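You operate a simulated robot arm through the tools that you are given. There is no shell and no other tool.

Carry out the task below with a simulated robot arm. There is one attempt and no reset: what you move stays moved.

TASK
Switch on both receivers and tune each belt pack to its receiver's channel.
Fine: blue pack to the silver receiver, green pack to the cream one.

Only the result counts: the job must be done as asked and must still hold three seconds after the hand-in. Knocking over, shifting, dropping, spilling or breaking anything else fails it.

THE ROBOT
A 6-joint arm with a two-finger gripper, fixed in place. Base frame: the origin is on the floor under the middle of its stand, x ahead of it, y to its left, z up. Units: mm, degrees, N and s.
It reaches about 1298 mm from its shoulder. Its first joint turns from -149.0 to 149.0 degrees. Payload 1.57 kg.
The tool frame sits at the grasp point between the pads (the TCP): z along the fingers, y along the line on which they close. The tips reach 21 mm beyond it. The gripper opens to 70 mm; its body begins 50 mm behind the TCP.
Orientation is told as [roll, pitch, yaw] about the base's x, y, z axes, in that order, counted from this pose: with the fingers straight down and closing along the base's y, the tool's x points along the base's -x, its y along +y and its z along -z.

THE INTERFACE
- The arm moves only by the tool step_arm. Its argument "moves" is a list of rows, each a list of 7 numbers: the turn, a rotation vector about the tool's x, y, z in units of 5 degrees (1.0 is 5 degrees), then the shift along the tool's x, y, z in units of 20 mm (1.0 is 20 mm), then the opening in per cent of the stroke, from 0 (shut) to 100 (fully open). In form: [[wx, wy, wz, x, y, z, claw], ...]. A call has 1 to 20 rows; each row shifts and turns the commanded pose from where the row before left it, along the tool's axes as they then stand. A call with a number of a shift or a turn outside -1 to 1 is refused whole. Each row takes 0.2 s and may step no farther than 50 mm and 8.6 degrees from the row before; otherwise, or with a gripper value out of range, the whole call is refused. A pose out of reach is approached as far as the arm can. The call stops where the force on the tool passes 50 N (or 10 N more than at its start, if that is more) or the arm is blocked; 0.2 s more then pass. Each finger travels about 64.8 mm/s and halts on what it meets, pressing with about 30 N; the grip force reading is that of the motor and also rises with nothing between the fingers. The clock runs only during rows and for 0.2 s after the last one: add rows that do not move to give the fingers time. It gives the time, the measured TCP pose, the force on the tool (base axes), the opening and the grip force at its end, in the units of the frame above (readings bear some noise), with the torque about the TCP (base axes, N m) and any sound that the robot's microphone picked up.
- Cameras (640 x 400 px; columns grow to the right, rows downward): "scene" is fixed at [219.8, -500.2, 1436.3]; the picture's right is [0.96, -0.26, 0.00], its down [-0.09, -0.32, -0.94] and it looks along [0.25, 0.91, -0.33] (base axes); focal length 314 px, centre (320, 200). "wrist" rides on the gripper at [79, 4, -81] in the tool frame; the picture's right is [-0.05, 1.00, 0.00], its down [-0.67, -0.03, -0.74] and it looks along [-0.74, -0.04, 0.67] (tool axes); focal length 256 px, centre (320, 200). There is no depth. A picture from a camera that has moved, and an enlarged one, comes with that camera's place and axes in the base frame and with its lens.
- camera(camera): a new picture of that camera. No time passes.
- move_column(by): slides the trunk up (or, below 0, down) by that many mm; the arm rides with it, the base frame stays. It gives what a move gives, with no picture.
- inspect(camera, box): a new picture of the part [left, top, right, bottom] of that camera's present view, enlarged. No time passes.
- close_job(): hands the job in; it is judged then, once.

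Places have to be worked out from the pictures, the camera data and where the tool is seen. Open the gripper and draw the arm clear of the work before you hand the job in, unless the task says otherwise.

The tools are called after "Emit:" as name(argument=value, ...) on one line, values as JSON. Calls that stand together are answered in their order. step_arm: Moves the arm, as the interface text tells. Its arguments: {"type":"object","properties":{"moves":{"type":"array","items":{"type":"array","items":{"type":"number"}}}},"required":["moves"]} The other tools are called the same way: move_column (by) moves the trunk up or down; camera (camera) takes a picture; inspect (camera, box) takes an enlarged picture of a part of a camera's view; close_job () hands the job in.

At the start:

```text
t: 0.0
ee_pos: [259.1, 515.4, 1230.2]
tool_rot: [0.0, -0.1, 0.0]
wrist_force: [0.0, 0.8, -0.3]
moment: [-0.02, 0.0, 0.0]
width: 70.1
finger_force: 0.1
trunk travel left (down, up): [-912.0, 58.0]
```

scene: 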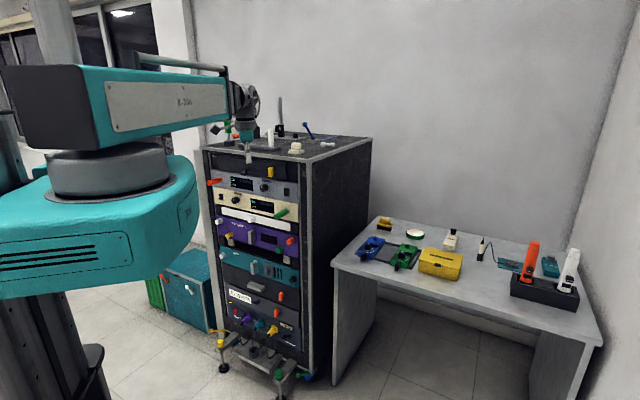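
wrist: 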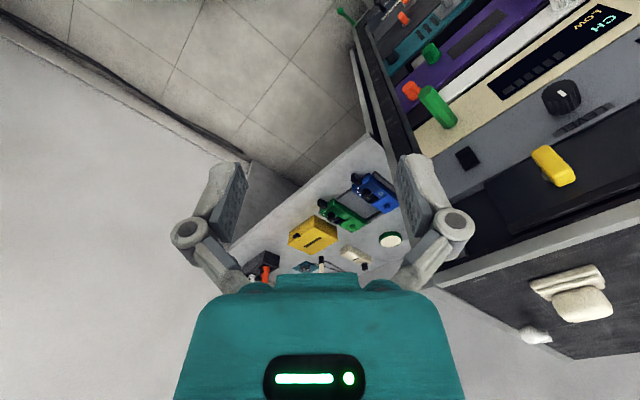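

I'll start by enlarging the views of the rack and the desk to see the receivers and the belt packs.

Emit:
inspect(camera="scene", box=[200, 140, 320, 215])

Emit:
inspect(camera="scene", box=[340, 205, 480, 292])

Emit:
inspect(camera="scene", box=[200, 210, 320, 285])

Emit:
inspect(camera="scene", box=[200, 280, 320, 385])

Emit:
inspect(camera="wrist", box=[400, 0, 640, 200])

Emit:
inspect(camera="wrist", box=[240, 150, 420, 290])

```text
5.33 times, centred on (260, 178) of scene
camera zoom: at [219.8, -500.2, 1436.3], right [0.96, -0.26, 0.0], down [-0.09, -0.32, -0.94], along [0.25, 0.91, -0.33], focal length 1675 px, centre (640, 320)
```

zoom: 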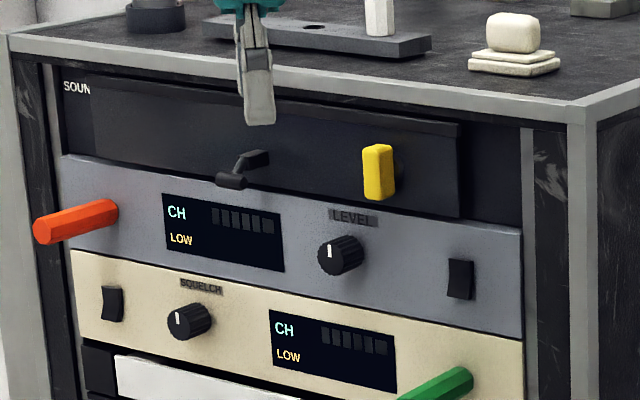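

```text
4.57 times, centred on (410, 248) of scene
camera zoom: at [219.8, -500.2, 1436.3], right [0.96, -0.26, 0.0], down [-0.09, -0.32, -0.94], along [0.25, 0.91, -0.33], focal length 1436 px, centre (-91, -22)
```

zoom: 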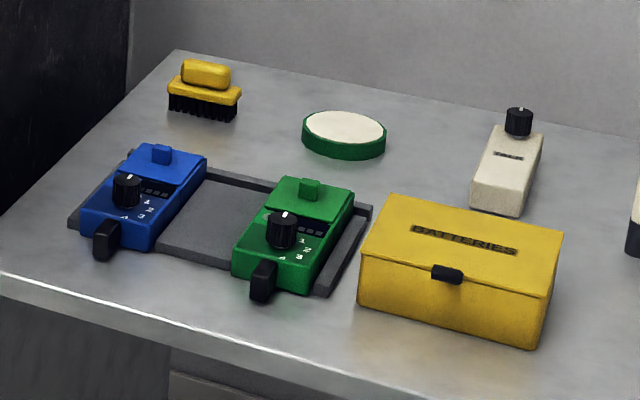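

```text
5.33 times, centred on (260, 248) of scene
camera zoom: at [219.8, -500.2, 1436.3], right [0.96, -0.26, 0.0], down [-0.09, -0.32, -0.94], along [0.25, 0.91, -0.33], focal length 1675 px, centre (640, -53)
```

zoom: 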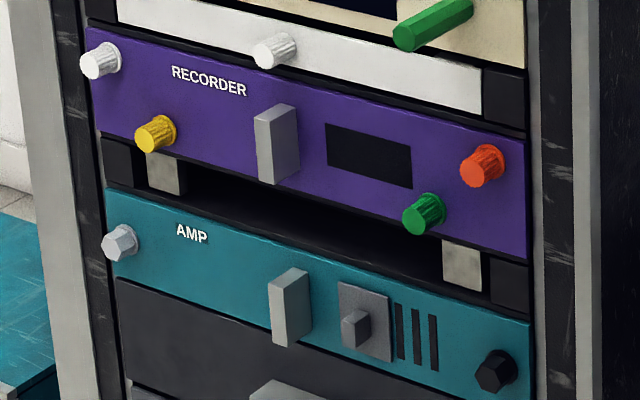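

```text
3.81 times, centred on (260, 332) of scene
camera zoom: at [219.8, -500.2, 1436.3], right [0.96, -0.26, 0.0], down [-0.09, -0.32, -0.94], along [0.25, 0.91, -0.33], focal length 1196 px, centre (549, -305)
```

zoom: 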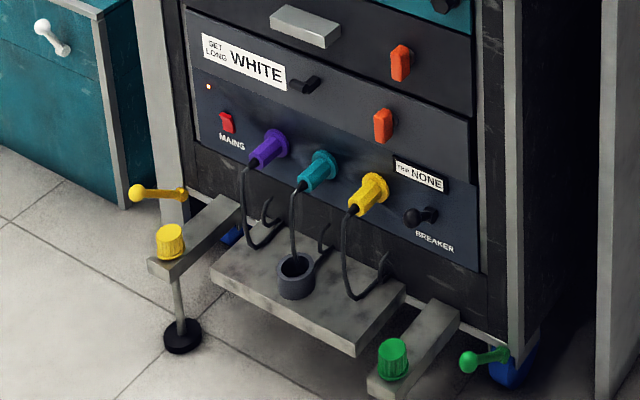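

```text
2.00 times, centred on (520, 100) of wrist
camera zoom: at [178.7, 519.3, 1313.2], right [0.05, 1.0, 0.0], down [0.67, -0.03, 0.74], along [0.74, -0.04, -0.67], focal length 512 px, centre (-80, 400)
```

zoom: 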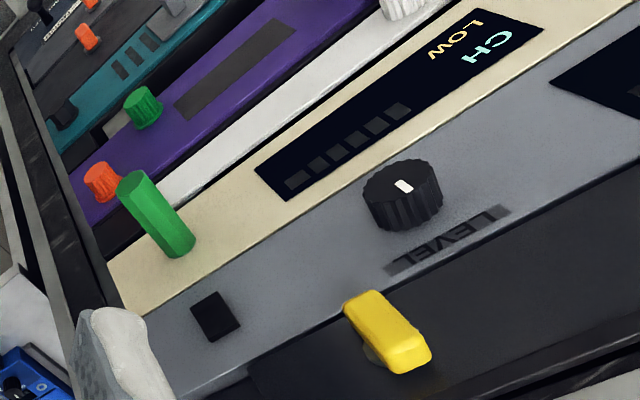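

```text
2.86 times, centred on (330, 220) of wrist
camera zoom: at [178.7, 519.3, 1313.2], right [0.05, 1.0, 0.0], down [0.67, -0.03, 0.74], along [0.74, -0.04, -0.67], focal length 731 px, centre (291, 143)
```

zoom: 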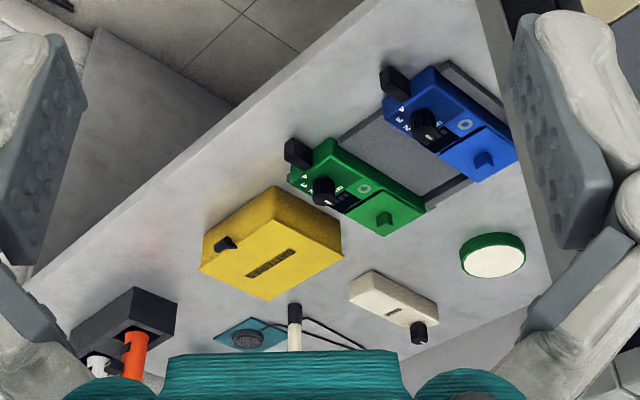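

The rack front faces roughly -y at about y≈710, and the packs lie on the desk near (745,630) and (848,520). I'll turn the hand so its fingers point toward the rack with the camera above, half way first, to read the receivers.

Emit:
step_arm(moves=[[-0.9897, 0.9897, 0.9897, 0, 0, -0.3, 100], [-0.9897, 0.9897, 0.9897, 0, 0, 0, 100], [-0.9897, 0.9897, 0.9897, 0, 0, 0, 100], [-0.9897, 0.9897, 0.9897, 0, 0, 0, 100], [-0.9897, 0.9897, 0.9897, 0, 0, 0, 100], [-0.9897, 0.9897, 0.9897, 0, 0, 0, 100], [-0.9897, 0.9897, 0.9897, 0, 0, 0, 100]])

```text
t: 1.6
ee_pos: [265.7, 524.5, 1292.7]
tool_rot: [26.5, 41.9, -26.6]
wrist_force: [0.4, -0.2, 0.1]
moment: [0.03, -0.01, 0.02]
width: 70.1
finger_force: 0.2
out of reach, approached as far as the arm can: row 1, 2, 3, 4, 5, 6, 7
trunk travel left (down, up): [-912.0, 58.0]
```

The arm reports the rotated pose was out of reach. I'll look at both cameras to see how the arm stands.

Emit:
camera(camera="scene")

Emit:
camera(camera="wrist")

```text
taken
```

scene: 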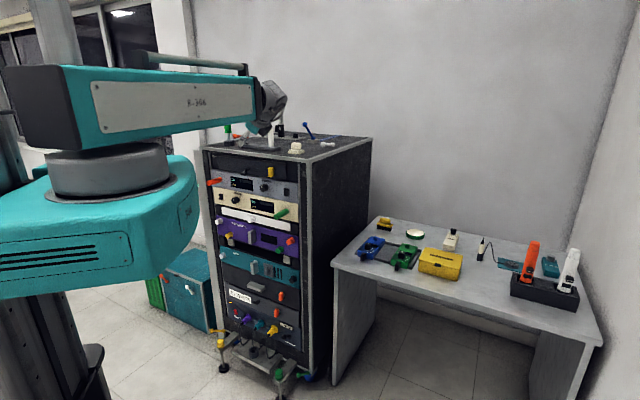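

```text
taken
camera wrist: at [242.7, 500.4, 1402.6], right [0.7, 0.65, 0.3], down [0.67, -0.74, 0.04], along [0.24, 0.17, -0.95], focal length 256 px, centre (320, 200)
```

wrist: 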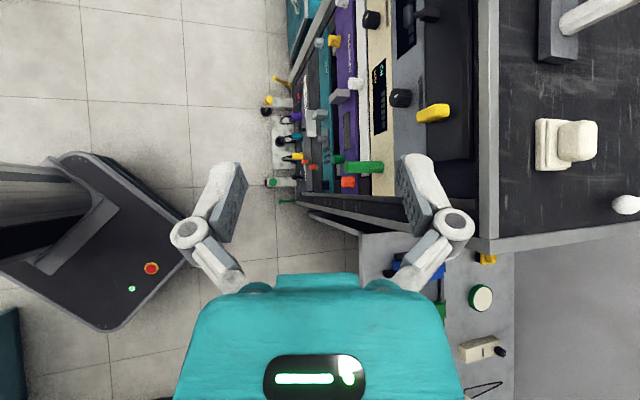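

I'll zoom in on the arm itself to understand how its links are folded.

Emit:
inspect(camera="scene", box=[0, 0, 320, 200])

Emit:
inspect(camera="wrist", box=[260, 0, 540, 175])

```text
2.00 times, centred on (160, 100) of scene
camera zoom: at [219.8, -500.2, 1436.3], right [0.96, -0.26, 0.0], down [-0.09, -0.32, -0.94], along [0.25, 0.91, -0.33], focal length 628 px, centre (640, 400)
```

zoom: 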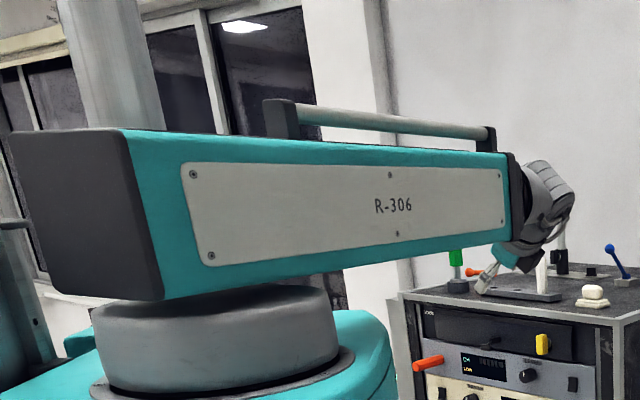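

```text
2.29 times, centred on (400, 88) of wrist
camera zoom: at [242.7, 500.4, 1402.6], right [0.7, 0.65, 0.3], down [0.67, -0.74, 0.04], along [0.24, 0.17, -0.95], focal length 585 px, centre (137, 457)
```

zoom: 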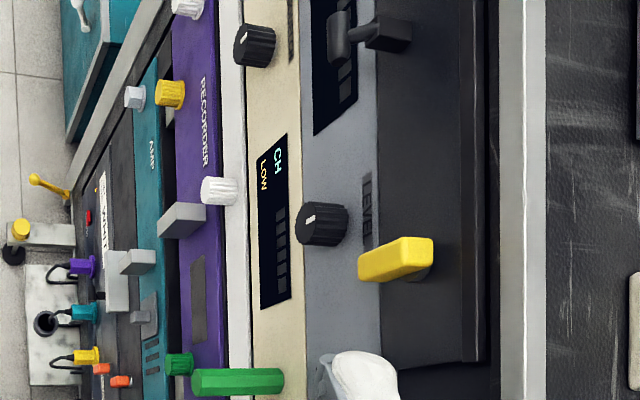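

The boom looks like a fixed-height arm whose wrist stayed at z≈1410 while the tool tilted. I'll test whether height can be changed with the arm itself by a small upward-only shift along base z.

Emit:
step_arm(moves=[[0, 0, 0, 0, 0, 0, 100], [0, 0, 0, 0, 0, 0, 100]])

```text
t: 2.2
ee_pos: [265.7, 525.7, 1293.0]
tool_rot: [26.5, 41.8, -26.6]
wrist_force: [-0.2, 0.8, 0.7]
moment: [0.02, 0.0, -0.01]
width: 70.0
finger_force: 0.1
trunk travel left (down, up): [-912.0, 58.0]
```

It now counts from the actual pose. Try 20 mm straight up (tool components 0.676, 0.3, -0.667).

Emit:
step_arm(moves=[[0, 0, 0, 0.676, 0.3, -0.667, 100]])

```text
t: 2.6
ee_pos: [266.7, 526.2, 1292.1]
tool_rot: [26.6, 41.9, -26.5]
wrist_force: [-0.2, -0.2, -0.9]
moment: [0.01, 0.01, -0.05]
width: 70.1
finger_force: 0.0
out of reach, approached as far as the arm can: row 1
trunk travel left (down, up): [-912.0, 58.0]
```

Height clearly comes only from the trunk, with the boom giving yaw and extension. I'll shift the hand outward (+x,+y) and finish the turn so the fingers point along +y.

Emit:
step_arm(moves=[[0, 0, 0, -0.124, 0.936, 0.282, 100], [0, 0, 0, -0.124, 0.936, 0.282, 100], [0, 0, 0, -0.124, 0.936, 0.282, 100], [0, 0, 0, -0.124, 0.936, 0.282, 100], [0, 0, 0, -0.124, 0.936, 0.282, 100]])

Emit:
step_arm(moves=[[-0.9897, 0.9897, 0.9897, 0, 0, 0, 100], [-0.9897, 0.9897, 0.9897, 0, 0, 0, 100], [-0.9897, 0.9897, 0.9897, 0, 0, 0, 100], [-0.9897, 0.9897, 0.9897, 0, 0, 0, 100], [-0.9897, 0.9897, 0.9897, 0, 0, 0, 100], [-0.9897, 0.9897, 0.9897, 0, 0, 0, 100], [-0.9897, 0.9897, 0.9897, 0, 0, 0, 100]])

```text
t: 3.8
ee_pos: [328.1, 601.8, 1292.7]
tool_rot: [26.6, 41.9, -26.5]
wrist_force: [-0.1, -0.3, -0.2]
moment: [-0.01, -0.02, 0.02]
width: 70.0
finger_force: 0.1
out of reach, approached as far as the arm can: row 2
trunk travel left (down, up): [-912.0, 58.0]
```

```text
t: 5.4
ee_pos: [327.0, 601.8, 1416.4]
tool_rot: [-65.6, 90.1, -155.7]
wrist_force: [-1.6, -0.4, 0.1]
moment: [-0.04, -0.01, 0.02]
width: 69.7
finger_force: 0.0
out of reach, approached as far as the arm can: row 1, 2, 3, 4, 5, 6, 7
trunk travel left (down, up): [-912.0, 58.0]
```

The tool is horizontal now with TCP at z≈1416. Check the wrist view from here.

Emit:
camera(camera="wrist")

Emit:
camera(camera="scene")

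```text
taken
camera wrist: at [330.6, 521.9, 1497.5], right [1.0, 0.0, -0.06], down [-0.04, -0.75, -0.67], along [-0.04, 0.67, -0.74], focal length 256 px, centre (320, 200)
```

wrist: 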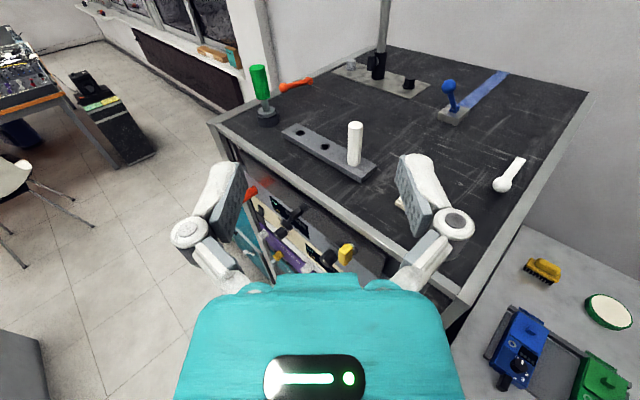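

```text
taken
```

scene: 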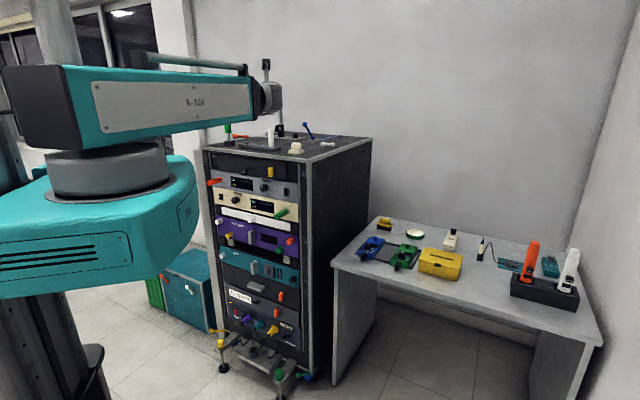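

The pictures show the rack is turned about 45° in plan: its front normal points to about (-0.71,-0.70), with the silver rocker near (411,715,1040) and the cream one near (142,988,957). I'll move left and yaw the tool 45° so it faces the rack front squarely.

Emit:
step_arm(moves=[[0, 0, 0, 0, -0.965, 0.545, 100], [0, 0, 0, 0, -0.965, 0.545, 100], [0, 0, 0, 0, -0.965, 0.545, 100], [0, 0, 0, 0, -0.965, 0.545, 100], [0, 0, 0, 0, -0.965, 0.545, 100], [0, 0, 0, 0, -0.965, 0.545, 100], [0, 0, 0, 0, -0.965, 0.545, 100], [0, 0, 0, 0, -0.965, 0.545, 100], [0, 0, 0, 0, -0.965, 0.545, 100], [0, 0, 0, 0, -0.965, 0.545, 100], [-1, 0, 0, 0, 0, 0, 100], [-1, 0, 0, 0, 0, 0, 100], [-1, 0, 0, 0, 0, 0, 100], [-1, 0, 0, 0, 0, 0, 100], [-1, 0, 0, 0, 0, 0, 100], [-1, 0, 0, 0, 0, 0, 100], [-1, 0, 0, 0, 0, 0, 100], [-1, 0, 0, 0, 0, 0, 100], [-1, 0, 0, 0, 0, 0, 100]])

```text
t: 9.4
ee_pos: [134.8, 712.4, 1416.5]
tool_rot: [-160.0, 90.0, 64.9]
wrist_force: [0.2, 0.1, -0.1]
moment: [0.0, -0.02, 0.01]
width: 70.1
finger_force: 0.0
trunk travel left (down, up): [-912.0, 58.0]
```

Position reached. Now lower the trunk by 187 mm (clear air below) to bring the camera opposite the receivers.

Emit:
move_column(by=-187)

Emit:
camera(camera="wrist")

Emit:
camera(camera="scene")

```text
t: 11.5
ee_pos: [133.5, 711.1, 1228.9]
tool_rot: [-141.9, 90.0, 83.2]
wrist_force: [0.1, 0.2, 0.2]
moment: [-0.01, -0.01, -0.03]
width: 69.9
finger_force: 0.0
trunk travel left (down, up): [-725.0, 245.0]
```

```text
taken
camera wrist: at [79.2, 651.4, 1310.6], right [0.71, -0.71, -0.05], down [-0.55, -0.5, -0.67], along [0.44, 0.5, -0.74], focal length 256 px, centre (320, 200)
```

wrist: 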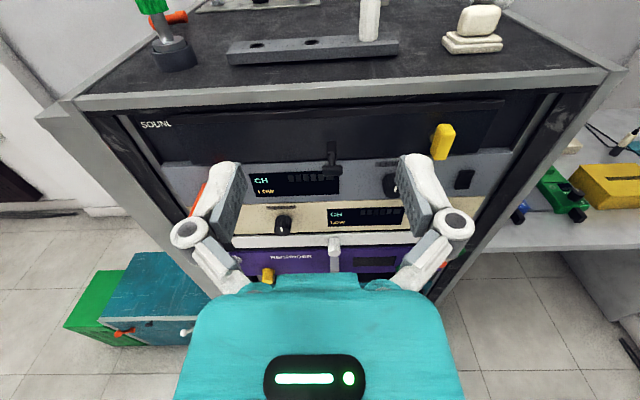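

```text
taken
```

scene: 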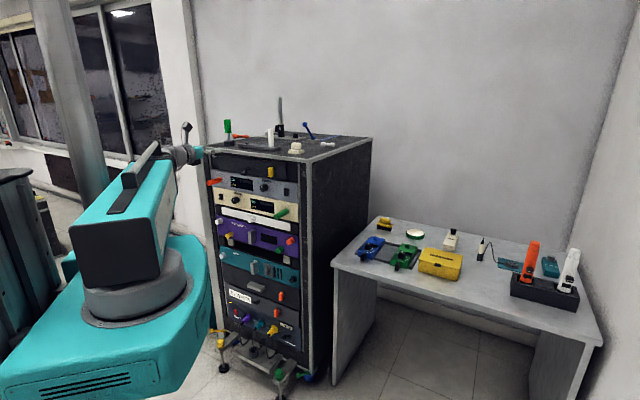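

The tool is facing the rack almost squarely. I'll zoom in on the receivers.

Emit:
inspect(camera="wrist", box=[180, 130, 340, 230])

Emit:
inspect(camera="wrist", box=[320, 110, 500, 230])

Emit:
inspect(camera="wrist", box=[500, 140, 640, 240])

```text
4.00 times, centred on (260, 180) of wrist
camera zoom: at [79.2, 651.4, 1310.6], right [0.71, -0.71, -0.05], down [-0.55, -0.5, -0.67], along [0.44, 0.5, -0.74], focal length 1024 px, centre (560, 280)
```

zoom: 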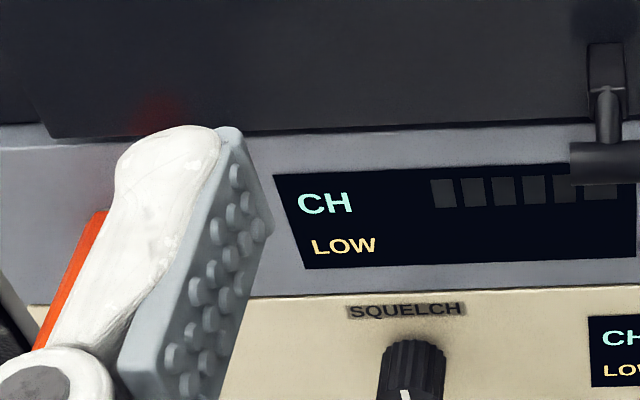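

```text
3.33 times, centred on (410, 170) of wrist
camera zoom: at [79.2, 651.4, 1310.6], right [0.71, -0.71, -0.05], down [-0.55, -0.5, -0.67], along [0.44, 0.5, -0.74], focal length 853 px, centre (20, 300)
```

zoom: 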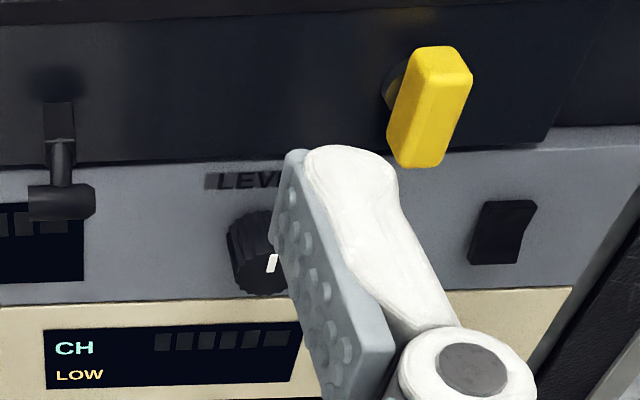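

```text
4.00 times, centred on (570, 190) of wrist
camera zoom: at [79.2, 651.4, 1310.6], right [0.71, -0.71, -0.05], down [-0.55, -0.5, -0.67], along [0.44, 0.5, -0.74], focal length 1024 px, centre (-680, 240)
```

zoom: 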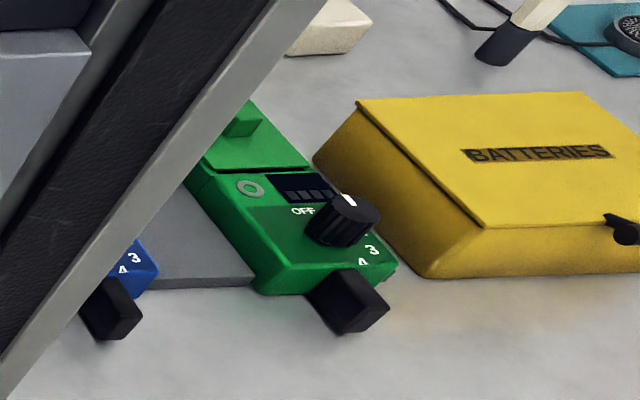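

The silver rocker triangulates to about (401,701,1049) on a face with inward normal ≈(0.70,0.71). I'll close the gripper and move to ~90 mm in front of it, still at the current height.

Emit:
step_arm(moves=[[0, 0, 0, 0, 0.985, 0.46, 0], [0, 0, 0, 0, 0.985, 0.46, 0], [0, 0, 0, 0, 0.985, 0.46, 0], [0, 0, 0, 0, 0.985, 0.46, 0], [0, 0, 0, 0, 0.985, 0.46, 0], [0, 0, 0, 0, 0.985, 0.46, 0], [0, 0, 0, 0, 0.985, 0.46, 0], [0, 0, 0, 0, 0.985, 0.46, 0], [0, 0, 0, 0, 0.985, 0.46, 0], [0, 0, 0, 0, 0.985, 0.46, 0]])

Emit:
camera(camera="wrist")

Emit:
inspect(camera="scene", box=[180, 90, 340, 190])

```text
t: 13.7
ee_pos: [340.8, 637.5, 1230.6]
tool_rot: [-169.8, 89.9, 55.2]
wrist_force: [0.1, 0.3, -0.4]
moment: [-0.02, 0.02, -0.01]
width: 0.2
finger_force: 27.7
trunk travel left (down, up): [-725.0, 245.0]
```

```text
taken
camera wrist: at [284.8, 577.0, 1310.8], right [0.71, -0.71, -0.05], down [-0.55, -0.5, -0.67], along [0.44, 0.5, -0.74], focal length 256 px, centre (320, 200)
```

wrist: 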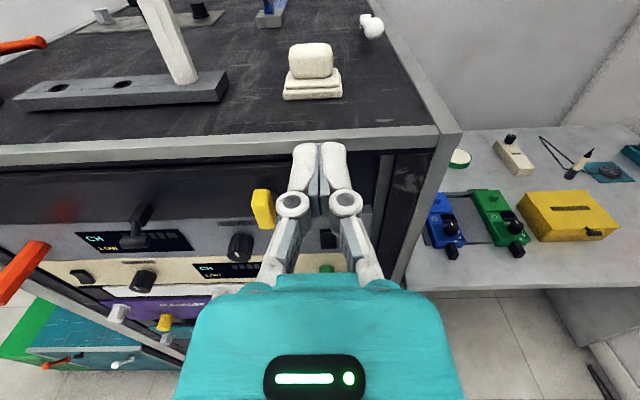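

```text
4.00 times, centred on (260, 140) of scene
camera zoom: at [219.8, -500.2, 1436.3], right [0.96, -0.26, 0.0], down [-0.09, -0.32, -0.94], along [0.25, 0.91, -0.33], focal length 1256 px, centre (560, 440)
```

zoom: 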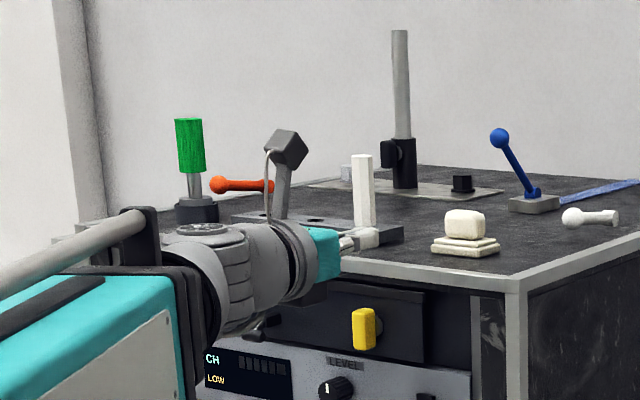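

The silver rocker lies almost straight below/ahead of the finger tips. I'll lower the trunk 120 mm in front of the face and look again.

Emit:
move_column(by=-120)

Emit:
camera(camera="wrist")

Emit:
inspect(camera="wrist", box=[240, 60, 440, 185])

```text
t: 15.2
ee_pos: [339.4, 637.3, 1110.6]
tool_rot: [-172.9, 89.8, 52.1]
wrist_force: [-0.4, -0.7, -0.8]
moment: [0.0, -0.03, 0.04]
width: 0.0
finger_force: 28.4
trunk travel left (down, up): [-605.0, 365.0]
```

```text
taken
camera wrist: at [284.6, 577.0, 1190.9], right [0.71, -0.71, -0.05], down [-0.55, -0.5, -0.67], along [0.45, 0.5, -0.74], focal length 256 px, centre (320, 200)
```

wrist: 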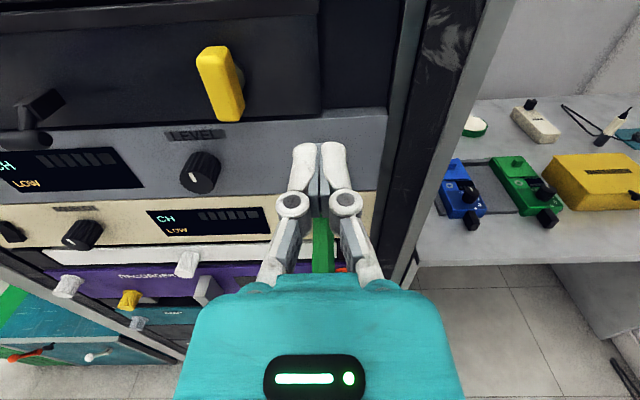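

```text
3.20 times, centred on (340, 122) of wrist
camera zoom: at [284.6, 577.0, 1190.9], right [0.71, -0.71, -0.05], down [-0.55, -0.5, -0.67], along [0.45, 0.5, -0.74], focal length 819 px, centre (256, 448)
```

zoom: 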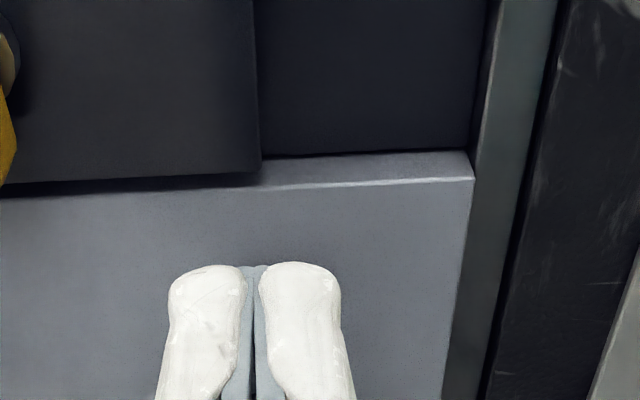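

The rocker is hidden behind the fingers; I'll step 50 mm to the left along the face to see it uncovered.

Emit:
step_arm(moves=[[0, 0, 0, 0, -0.84, 0, 0], [0, 0, 0, 0, -0.84, 0, 0], [0, 0, 0, 0, -0.84, 0, 0]])

Emit:
camera(camera="wrist")

Emit:
inspect(camera="wrist", box=[340, 90, 500, 190])

```text
t: 16.0
ee_pos: [302.7, 672.4, 1109.0]
tool_rot: [-174.6, 89.9, 50.5]
wrist_force: [1.2, 0.1, 1.6]
moment: [0.01, -0.04, 0.0]
width: 0.0
finger_force: 28.5
trunk travel left (down, up): [-605.0, 365.0]
```

```text
taken
camera wrist: at [249.0, 611.5, 1190.9], right [0.71, -0.71, -0.05], down [-0.55, -0.5, -0.67], along [0.45, 0.5, -0.74], focal length 256 px, centre (320, 200)
```

wrist: 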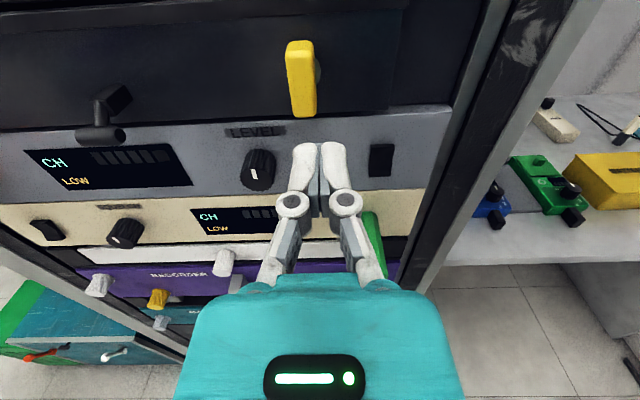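

```text
4.00 times, centred on (420, 140) of wrist
camera zoom: at [249.0, 611.5, 1190.9], right [0.71, -0.71, -0.05], down [-0.55, -0.5, -0.67], along [0.45, 0.5, -0.74], focal length 1024 px, centre (-80, 440)
```

zoom: 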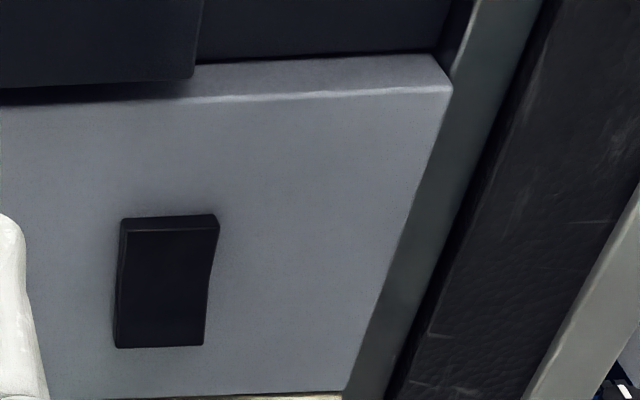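

Silver rocker refined to about (405.5,702,1046). I'll enlarge both rockers to see which half stands proud.

Emit:
inspect(camera="wrist", box=[360, 130, 408, 190])

Emit:
inspect(camera="wrist", box=[16, 200, 112, 260])

Emit:
inspect(camera="scene", box=[205, 180, 245, 205])

Emit:
inspect(camera="scene", box=[266, 180, 306, 205])

```text
6.67 times, centred on (384, 160) of wrist
camera zoom: at [249.0, 611.5, 1190.9], right [0.71, -0.71, -0.05], down [-0.55, -0.5, -0.67], along [0.45, 0.5, -0.74], focal length 1707 px, centre (-107, 467)
```

zoom: 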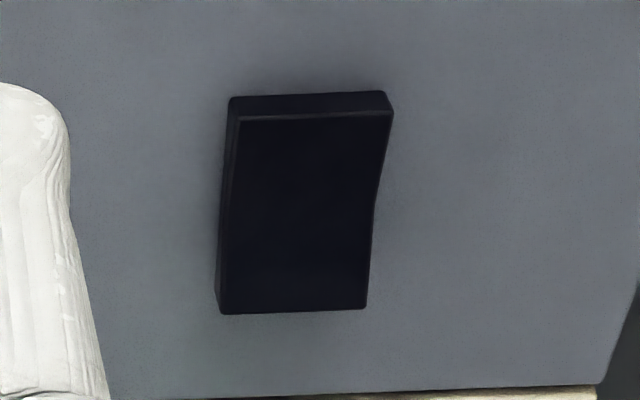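

```text
6.67 times, centred on (64, 230) of wrist
camera zoom: at [249.0, 611.5, 1190.9], right [0.71, -0.71, -0.05], down [-0.55, -0.5, -0.67], along [0.45, 0.5, -0.74], focal length 1707 px, centre (2027, 0)
```

zoom: 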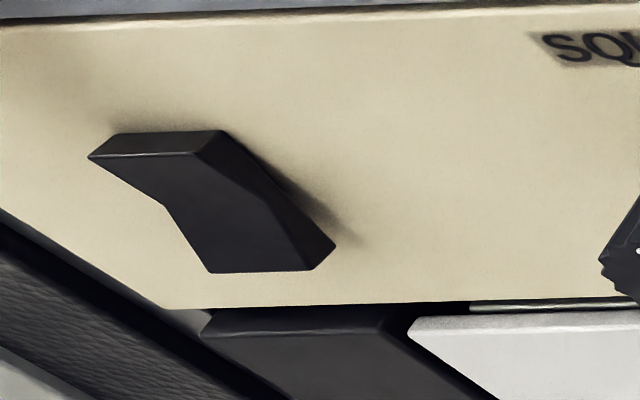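

```text
16.00 times, centred on (225, 192) of scene
camera zoom: at [219.8, -500.2, 1436.3], right [0.96, -0.26, 0.0], down [-0.09, -0.32, -0.94], along [0.25, 0.91, -0.33], focal length 5025 px, centre (1840, 320)
```

zoom: 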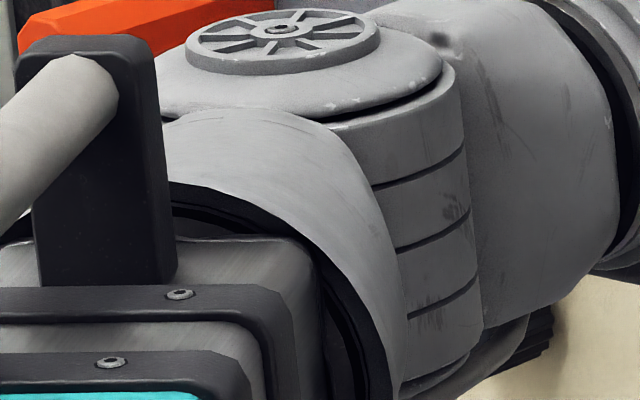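

```text
16.00 times, centred on (286, 192) of scene
camera zoom: at [219.8, -500.2, 1436.3], right [0.96, -0.26, 0.0], down [-0.09, -0.32, -0.94], along [0.25, 0.91, -0.33], focal length 5025 px, centre (864, 320)
```

zoom: 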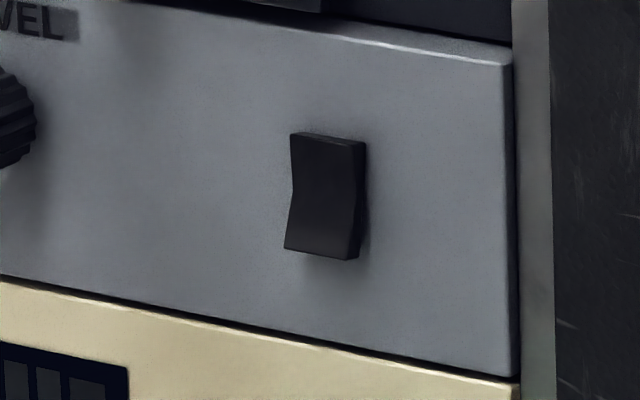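

Both rockers have their lower half standing proud (top half pressed in), so both are in the same, presumably off, state. I'll line up on the silver rocker: 51 mm right, then lower so the fingertips face its lower half (z≈1034).

Emit:
step_arm(moves=[[0, 0, 0, 0, 0.858, 0, 0], [0, 0, 0, 0, 0.858, 0, 0], [0, 0, 0, 0, 0.858, 0, 0]])

Emit:
move_column(by=-75)

Emit:
camera(camera="wrist")

Emit:
inspect(camera="scene", box=[200, 140, 320, 215])

```text
t: 16.8
ee_pos: [338.0, 636.1, 1110.2]
tool_rot: [-175.4, 89.7, 49.6]
wrist_force: [0.3, 0.2, -1.2]
moment: [-0.02, -0.01, -0.01]
width: 0.0
finger_force: 28.2
trunk travel left (down, up): [-605.0, 365.0]
```

```text
t: 17.9
ee_pos: [338.4, 637.0, 1033.9]
tool_rot: [-175.0, 89.7, 50.0]
wrist_force: [-0.7, -0.3, -0.8]
moment: [0.01, -0.01, -0.05]
width: 0.1
finger_force: 28.5
trunk travel left (down, up): [-530.0, 440.0]
```

```text
taken
camera wrist: at [283.7, 576.3, 1116.0], right [0.71, -0.71, -0.05], down [-0.55, -0.5, -0.67], along [0.45, 0.5, -0.74], focal length 256 px, centre (320, 200)
```

wrist: 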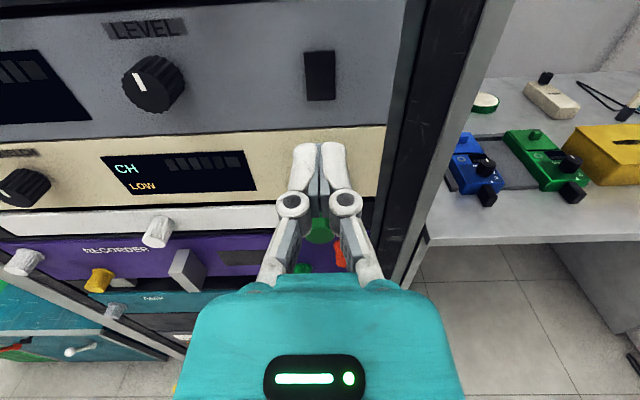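

```text
5.33 times, centred on (260, 178) of scene
camera zoom: at [219.8, -500.2, 1436.3], right [0.96, -0.26, 0.0], down [-0.09, -0.32, -0.94], along [0.25, 0.91, -0.33], focal length 1675 px, centre (640, 320)
```

zoom: 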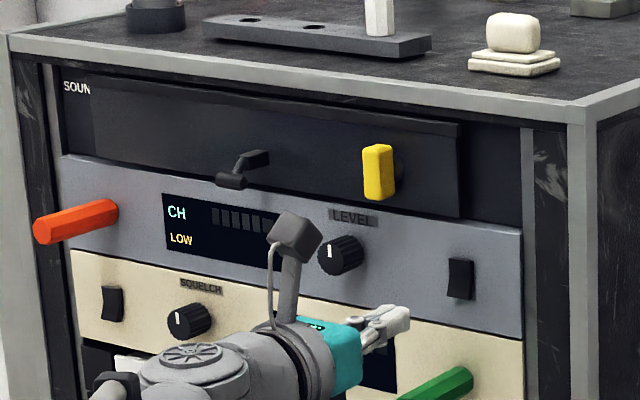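

The fingertips are laterally aligned with the rocker (column 320) and at z≈1034, opposite its lower half. I'll advance 56 mm, then continue in 2 mm steps to feel for contact.

Emit:
step_arm(moves=[[0, 0, 0, 0, 0, 1, 0], [0, 0, 0, 0, 0, 1, 0], [0, 0, 0, 0, 0, 0.8, 0], [0, 0, 0, 0, 0, 0.1, 0], [0, 0, 0, 0, 0, 0.1, 0]])

Emit:
inspect(camera="wrist", box=[240, 80, 400, 180])

```text
t: 19.1
ee_pos: [383.3, 678.6, 1036.1]
tool_rot: [-174.0, 89.8, 51.1]
wrist_force: [0.2, -0.2, -0.1]
moment: [0.02, -0.02, 0.0]
width: 0.0
finger_force: 28.4
trunk travel left (down, up): [-530.0, 440.0]
```

```text
4.00 times, centred on (320, 130) of wrist
camera zoom: at [327.0, 618.9, 1115.9], right [0.71, -0.71, -0.05], down [-0.55, -0.5, -0.67], along [0.45, 0.5, -0.74], focal length 1024 px, centre (320, 480)
```

zoom: 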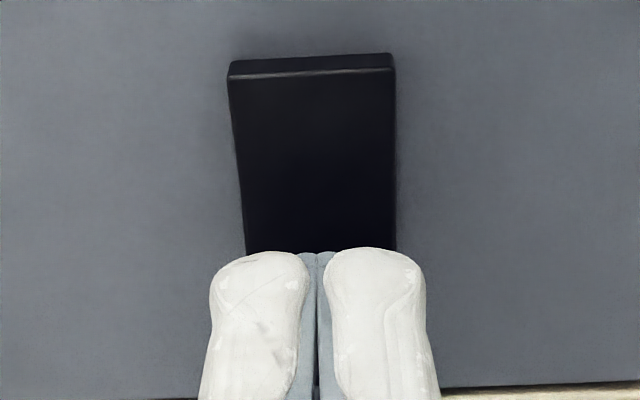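

Well centred on the rocker with no contact yet. Continue in 2 mm steps.

Emit:
step_arm(moves=[[0, 0, 0, 0, 0, 0.1, 0], [0, 0, 0, 0, 0, 0.1, 0], [0, 0, 0, 0, 0, 0.1, 0], [0, 0, 0, 0, 0, 0.1, 0]])

Emit:
inspect(camera="wrist", box=[240, 80, 400, 180])

```text
t: 20.1
ee_pos: [386.4, 683.8, 1035.8]
tool_rot: [-175.2, 89.7, 49.8]
wrist_force: [0.5, 0.3, 0.6]
moment: [-0.01, 0.03, 0.0]
width: 0.0
finger_force: 28.7
trunk travel left (down, up): [-530.0, 440.0]
```

```text
4.00 times, centred on (320, 130) of wrist
camera zoom: at [332.0, 624.2, 1116.0], right [0.71, -0.71, -0.05], down [-0.55, -0.5, -0.67], along [0.45, 0.5, -0.74], focal length 1024 px, centre (320, 480)
```

zoom: 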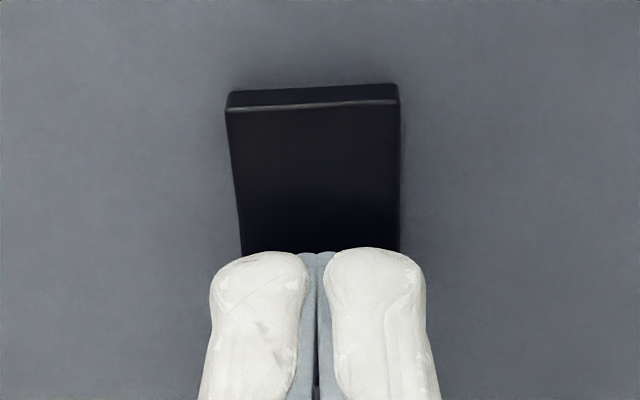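

No contact force yet. Another 8 mm in 2 mm steps, watching the force.

Emit:
step_arm(moves=[[0, 0, 0, 0, 0, 0.1, 0], [0, 0, 0, 0, 0, 0.1, 0], [0, 0, 0, 0, 0, 0.1, 0]])

Emit:
inspect(camera="wrist", box=[240, 80, 400, 180])

```text
t: 20.9
ee_pos: [389.4, 688.1, 1034.9]
tool_rot: [-168.4, 89.7, 56.7]
wrist_force: [-12.1, -14.3, -11.4]
moment: [-0.11, 0.13, -0.03]
width: 6.0
finger_force: 28.5
trunk travel left (down, up): [-530.0, 440.0]
```

```text
4.00 times, centred on (320, 130) of wrist
camera zoom: at [334.5, 627.3, 1116.3], right [0.71, -0.71, -0.05], down [-0.55, -0.5, -0.67], along [0.45, 0.5, -0.74], focal length 1024 px, centre (320, 480)
```

zoom: 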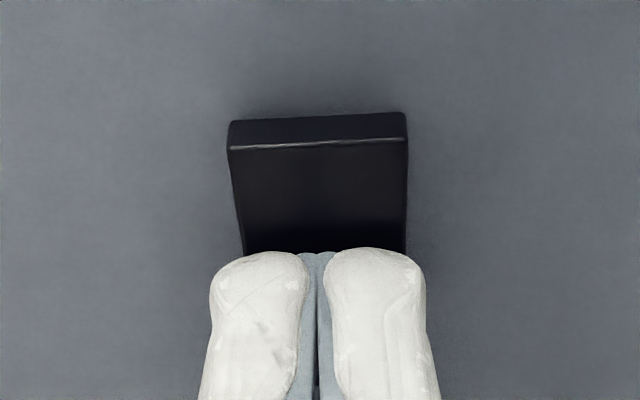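

Contact: about 19 N horizontally, and the rocker's top edge is starting to come out. Push a few mm further.

Emit:
step_arm(moves=[[0, 0, 0, 0, 0, 0.1, 0], [0, 0, 0, 0, 0, 0.1, 0]])

Emit:
inspect(camera="wrist", box=[240, 80, 400, 180])

Emit:
inspect(camera="scene", box=[200, 140, 320, 215])

```text
t: 21.4
ee_pos: [389.1, 687.5, 1036.4]
tool_rot: [-153.8, 89.8, 71.2]
wrist_force: [-9.7, -7.8, -2.0]
moment: [0.03, -0.05, 0.03]
width: 6.1
finger_force: 28.7
trunk travel left (down, up): [-530.0, 440.0]
stopped in row 2: the force on the tool passed its limit at 54 N (the readings are from after the stop); the commanded pose is now the measured one
```

```text
4.00 times, centred on (320, 130) of wrist
camera zoom: at [334.6, 627.2, 1116.9], right [0.71, -0.7, -0.06], down [-0.55, -0.5, -0.67], along [0.44, 0.5, -0.74], focal length 1024 px, centre (320, 480)
```

zoom: 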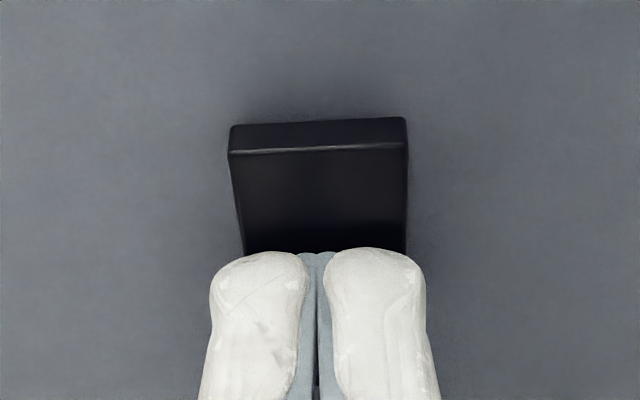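

```text
5.33 times, centred on (260, 178) of scene
camera zoom: at [219.8, -500.2, 1436.3], right [0.96, -0.26, 0.0], down [-0.09, -0.32, -0.94], along [0.25, 0.91, -0.33], focal length 1675 px, centre (640, 320)
```

zoom: 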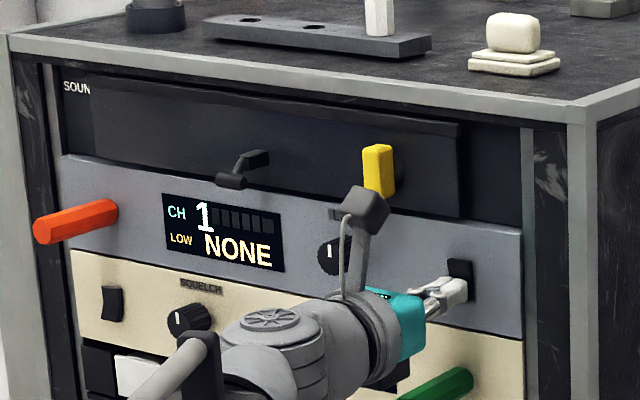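

The silver receiver lit up: "CH 1, LOW NONE". I'll back off straight and confirm it stays on.

Emit:
step_arm(moves=[[0, 0, 0, 0, 0, -0.3, 0], [0, 0, 0, 0, 0, -1, 0], [0, 0, 0, 0, 0, -1, 0], [0, 0, 0, 0, 0, -1, 0]])

Emit:
camera(camera="wrist")

Emit:
inspect(camera="scene", box=[200, 140, 320, 215])

```text
t: 22.4
ee_pos: [342.7, 640.8, 1035.7]
tool_rot: [-154.4, 89.7, 70.6]
wrist_force: [-1.0, 0.4, 0.2]
moment: [-0.02, 0.02, 0.01]
width: 0.0
finger_force: 29.1
trunk travel left (down, up): [-530.0, 440.0]
```

```text
taken
camera wrist: at [289.2, 581.9, 1116.0], right [0.71, -0.71, -0.06], down [-0.55, -0.5, -0.67], along [0.44, 0.5, -0.74], focal length 256 px, centre (320, 200)
```

wrist: 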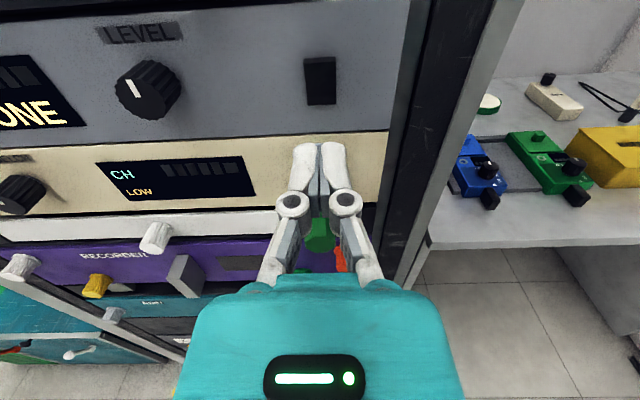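

```text
5.33 times, centred on (260, 178) of scene
camera zoom: at [219.8, -500.2, 1436.3], right [0.96, -0.26, 0.0], down [-0.09, -0.32, -0.94], along [0.25, 0.91, -0.33], focal length 1675 px, centre (640, 320)
```

zoom: 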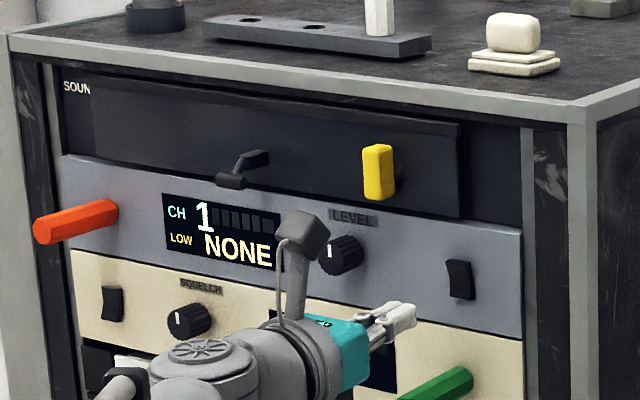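

The silver receiver stays on at CH 1. Now I'll travel left along the rack front (also backing off 45 mm to clear the orange antenna) toward the cream rocker near (139,965,965).

Emit:
step_arm(moves=[[0, 0, 0, 0, -0.953, -0.225, 0], [0, 0, 0, 0, -0.953, -0.225, 0], [0, 0, 0, 0, -0.953, -0.225, 0], [0, 0, 0, 0, -0.953, -0.225, 0], [0, 0, 0, 0, -0.953, -0.225, 0], [0, 0, 0, 0, -0.953, -0.225, 0], [0, 0, 0, 0, -0.953, -0.225, 0], [0, 0, 0, 0, -0.953, -0.225, 0], [0, 0, 0, 0, -0.953, -0.225, 0], [0, 0, 0, 0, -0.953, -0.225, 0], [0, 0, 0, 0, -0.953, 0, 0], [0, 0, 0, 0, -0.953, 0, 0], [0, 0, 0, 0, -0.953, 0, 0], [0, 0, 0, 0, -0.953, 0, 0], [0, 0, 0, 0, -0.953, 0, 0], [0, 0, 0, 0, -0.953, 0, 0], [0, 0, 0, 0, -0.953, 0, 0]])

Emit:
camera(camera="wrist")

Emit:
camera(camera="scene")

```text
t: 26.0
ee_pos: [83.2, 839.5, 1035.7]
tool_rot: [-155.2, 89.7, 69.8]
wrist_force: [1.1, 0.1, 0.6]
moment: [-0.03, 0.04, 0.03]
width: 0.0
finger_force: 28.4
trunk travel left (down, up): [-530.0, 440.0]
```

```text
taken
camera wrist: at [27.9, 779.5, 1116.0], right [0.71, -0.71, -0.06], down [-0.55, -0.5, -0.67], along [0.44, 0.5, -0.74], focal length 256 px, centre (320, 200)
```

wrist: 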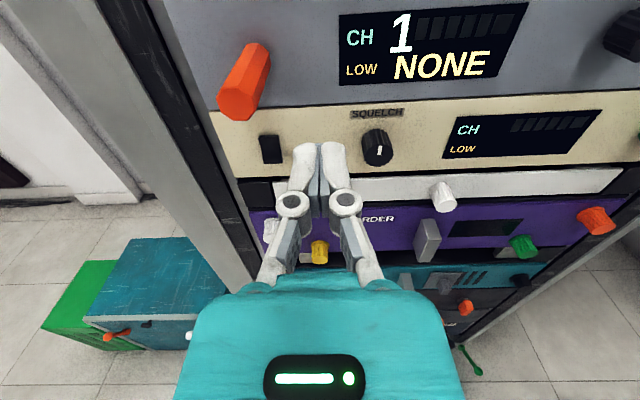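

```text
taken
```

scene: 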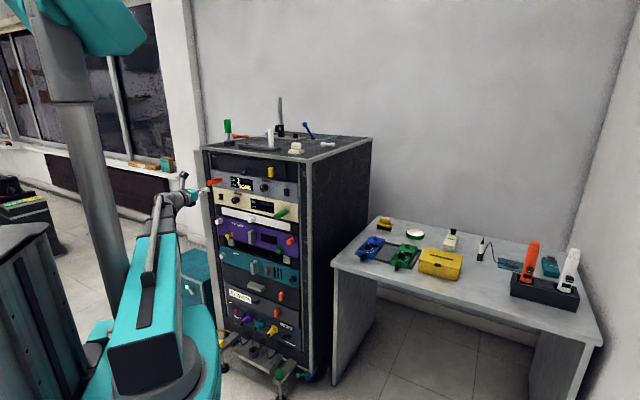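

The cream rocker triangulates to (136.5,974.3,959), and the orange antenna sits 93 mm above it, sticking out ~90 mm — the camera mast above the hand would come too close. I'll roll the hand 90° about its own axis so the camera sits to the right instead.

Emit:
step_arm(moves=[[0, 0, 1, 0, 0, 0, 0], [0, 0, 1, 0, 0, 0, 0], [0, 0, 1, 0, 0, 0, 0], [0, 0, 1, 0, 0, 0, 0], [0, 0, 1, 0, 0, 0, 0], [0, 0, 1, 0, 0, 0, 0], [0, 0, 1, 0, 0, 0, 0], [0, 0, 1, 0, 0, 0, 0], [0, 0, 1, 0, 0, 0, 0], [0, 0, 1, 0, 0, 0, 0], [0, 0, 1, 0, 0, 0, 0], [0, 0, 1, 0, 0, 0, 0], [0, 0, 1, 0, 0, 0, 0], [0, 0, 1, 0, 0, 0, 0], [0, 0, 1, 0, 0, 0, 0], [0, 0, 1, 0, 0, 0, 0], [0, 0, 1, 0, 0, 0, 0], [0, 0, 1, 0, 0, 0, 0]])

Emit:
camera(camera="wrist")

```text
t: 29.8
ee_pos: [83.6, 838.9, 1029.9]
tool_rot: [-88.8, 6.6, 135.3]
wrist_force: [0.2, -0.6, 0.1]
moment: [0.0, 0.05, 0.01]
width: 0.0
finger_force: 28.9
out of reach, approached as far as the arm can: row 17, 18
trunk travel left (down, up): [-530.0, 440.0]
```

```text
taken
camera wrist: at [81.9, 727.0, 1039.0], right [0.03, -0.06, -1.0], down [-1.0, -0.06, -0.03], along [-0.06, 1.0, -0.06], focal length 256 px, centre (320, 200)
```

wrist: 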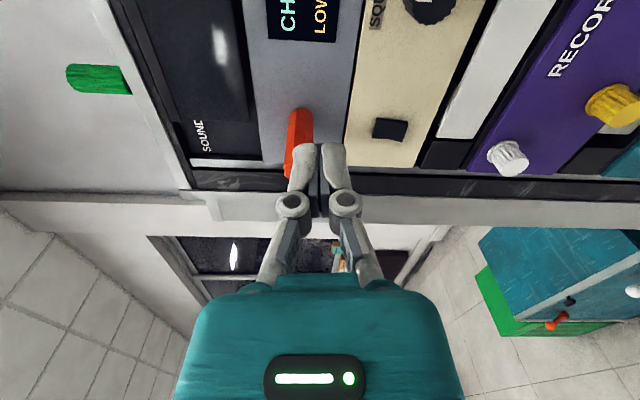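

Roll stopped at ~83° (joint limit), which is fine; the rocker re-triangulates at (137.5,974,959). Lower the trunk 88 mm so the stacked fingertips face the rocker's lower half, then slide 58 mm left.

Emit:
move_column(by=-88)

Emit:
step_arm(moves=[[0, 0, 0, -0.969, -0.11, 0, 0], [0, 0, 0, -0.969, -0.11, 0, 0], [0, 0, 0, -0.969, -0.11, 0, 0], [0, 0, 0, 0, 0, 1, 0], [0, 0, 0, 0, 0, 1, 0]])

Emit:
camera(camera="wrist")

Emit:
inspect(camera="scene", box=[180, 160, 300, 235])

```text
t: 31.0
ee_pos: [84.3, 840.6, 944.2]
tool_rot: [-88.8, 6.7, 135.2]
wrist_force: [0.6, 0.4, -0.4]
moment: [-0.01, 0.03, -0.01]
width: 0.3
finger_force: 28.6
trunk travel left (down, up): [-442.0, 528.0]
```

```text
t: 32.2
ee_pos: [71.6, 909.9, 943.6]
tool_rot: [-88.7, 6.7, 135.3]
wrist_force: [-0.7, -0.1, 0.3]
moment: [0.04, 0.01, -0.06]
width: 0.0
finger_force: 28.8
trunk travel left (down, up): [-442.0, 528.0]
```

```text
taken
camera wrist: at [69.5, 796.3, 951.0], right [0.03, -0.06, -1.0], down [-1.0, -0.06, -0.03], along [-0.06, 1.0, -0.06], focal length 256 px, centre (320, 200)
```

wrist: 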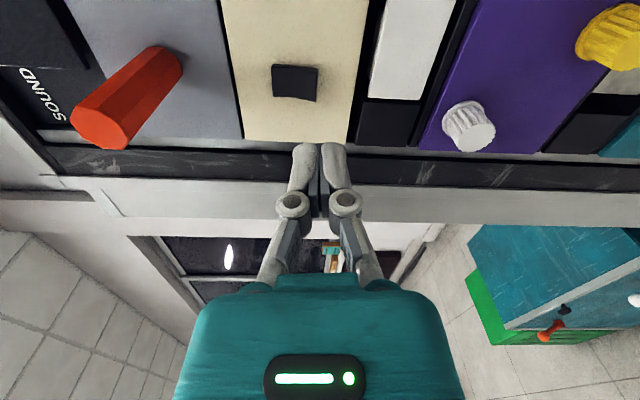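

```text
5.33 times, centred on (240, 198) of scene
camera zoom: at [219.8, -500.2, 1436.3], right [0.96, -0.26, 0.0], down [-0.09, -0.32, -0.94], along [0.25, 0.91, -0.33], focal length 1675 px, centre (747, 213)
```

zoom: 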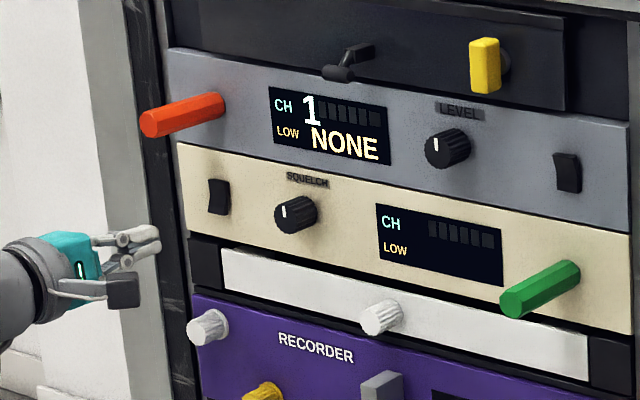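

Aligned: rocker spans z≈945–975 and the upper finger faces its lower half. Advance 58 mm, then 2 mm steps.

Emit:
step_arm(moves=[[0, 0, 0, 0, 0, 1, 0], [0, 0, 0, 0, 0, 1, 0], [0, 0, 0, 0, 0, 0.9, 0], [0, 0, 0, 0, 0, 0.1, 0], [0, 0, 0, 0, 0, 0.1, 0]])

Emit:
camera(camera="wrist")

```text
t: 33.4
ee_pos: [114.6, 954.4, 941.4]
tool_rot: [-88.8, 6.7, 135.2]
wrist_force: [0.5, 1.2, 0.2]
moment: [0.0, 0.03, -0.01]
width: 0.0
finger_force: 28.0
trunk travel left (down, up): [-442.0, 528.0]
```

```text
taken
camera wrist: at [112.9, 840.9, 951.0], right [0.03, -0.06, -1.0], down [-1.0, -0.06, -0.03], along [-0.06, 1.0, -0.06], focal length 256 px, centre (320, 200)
```

wrist: 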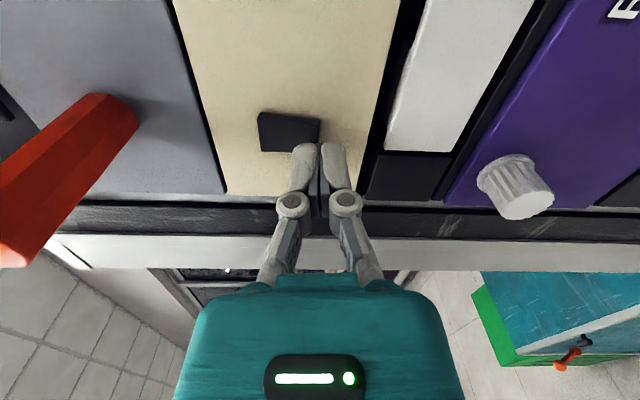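

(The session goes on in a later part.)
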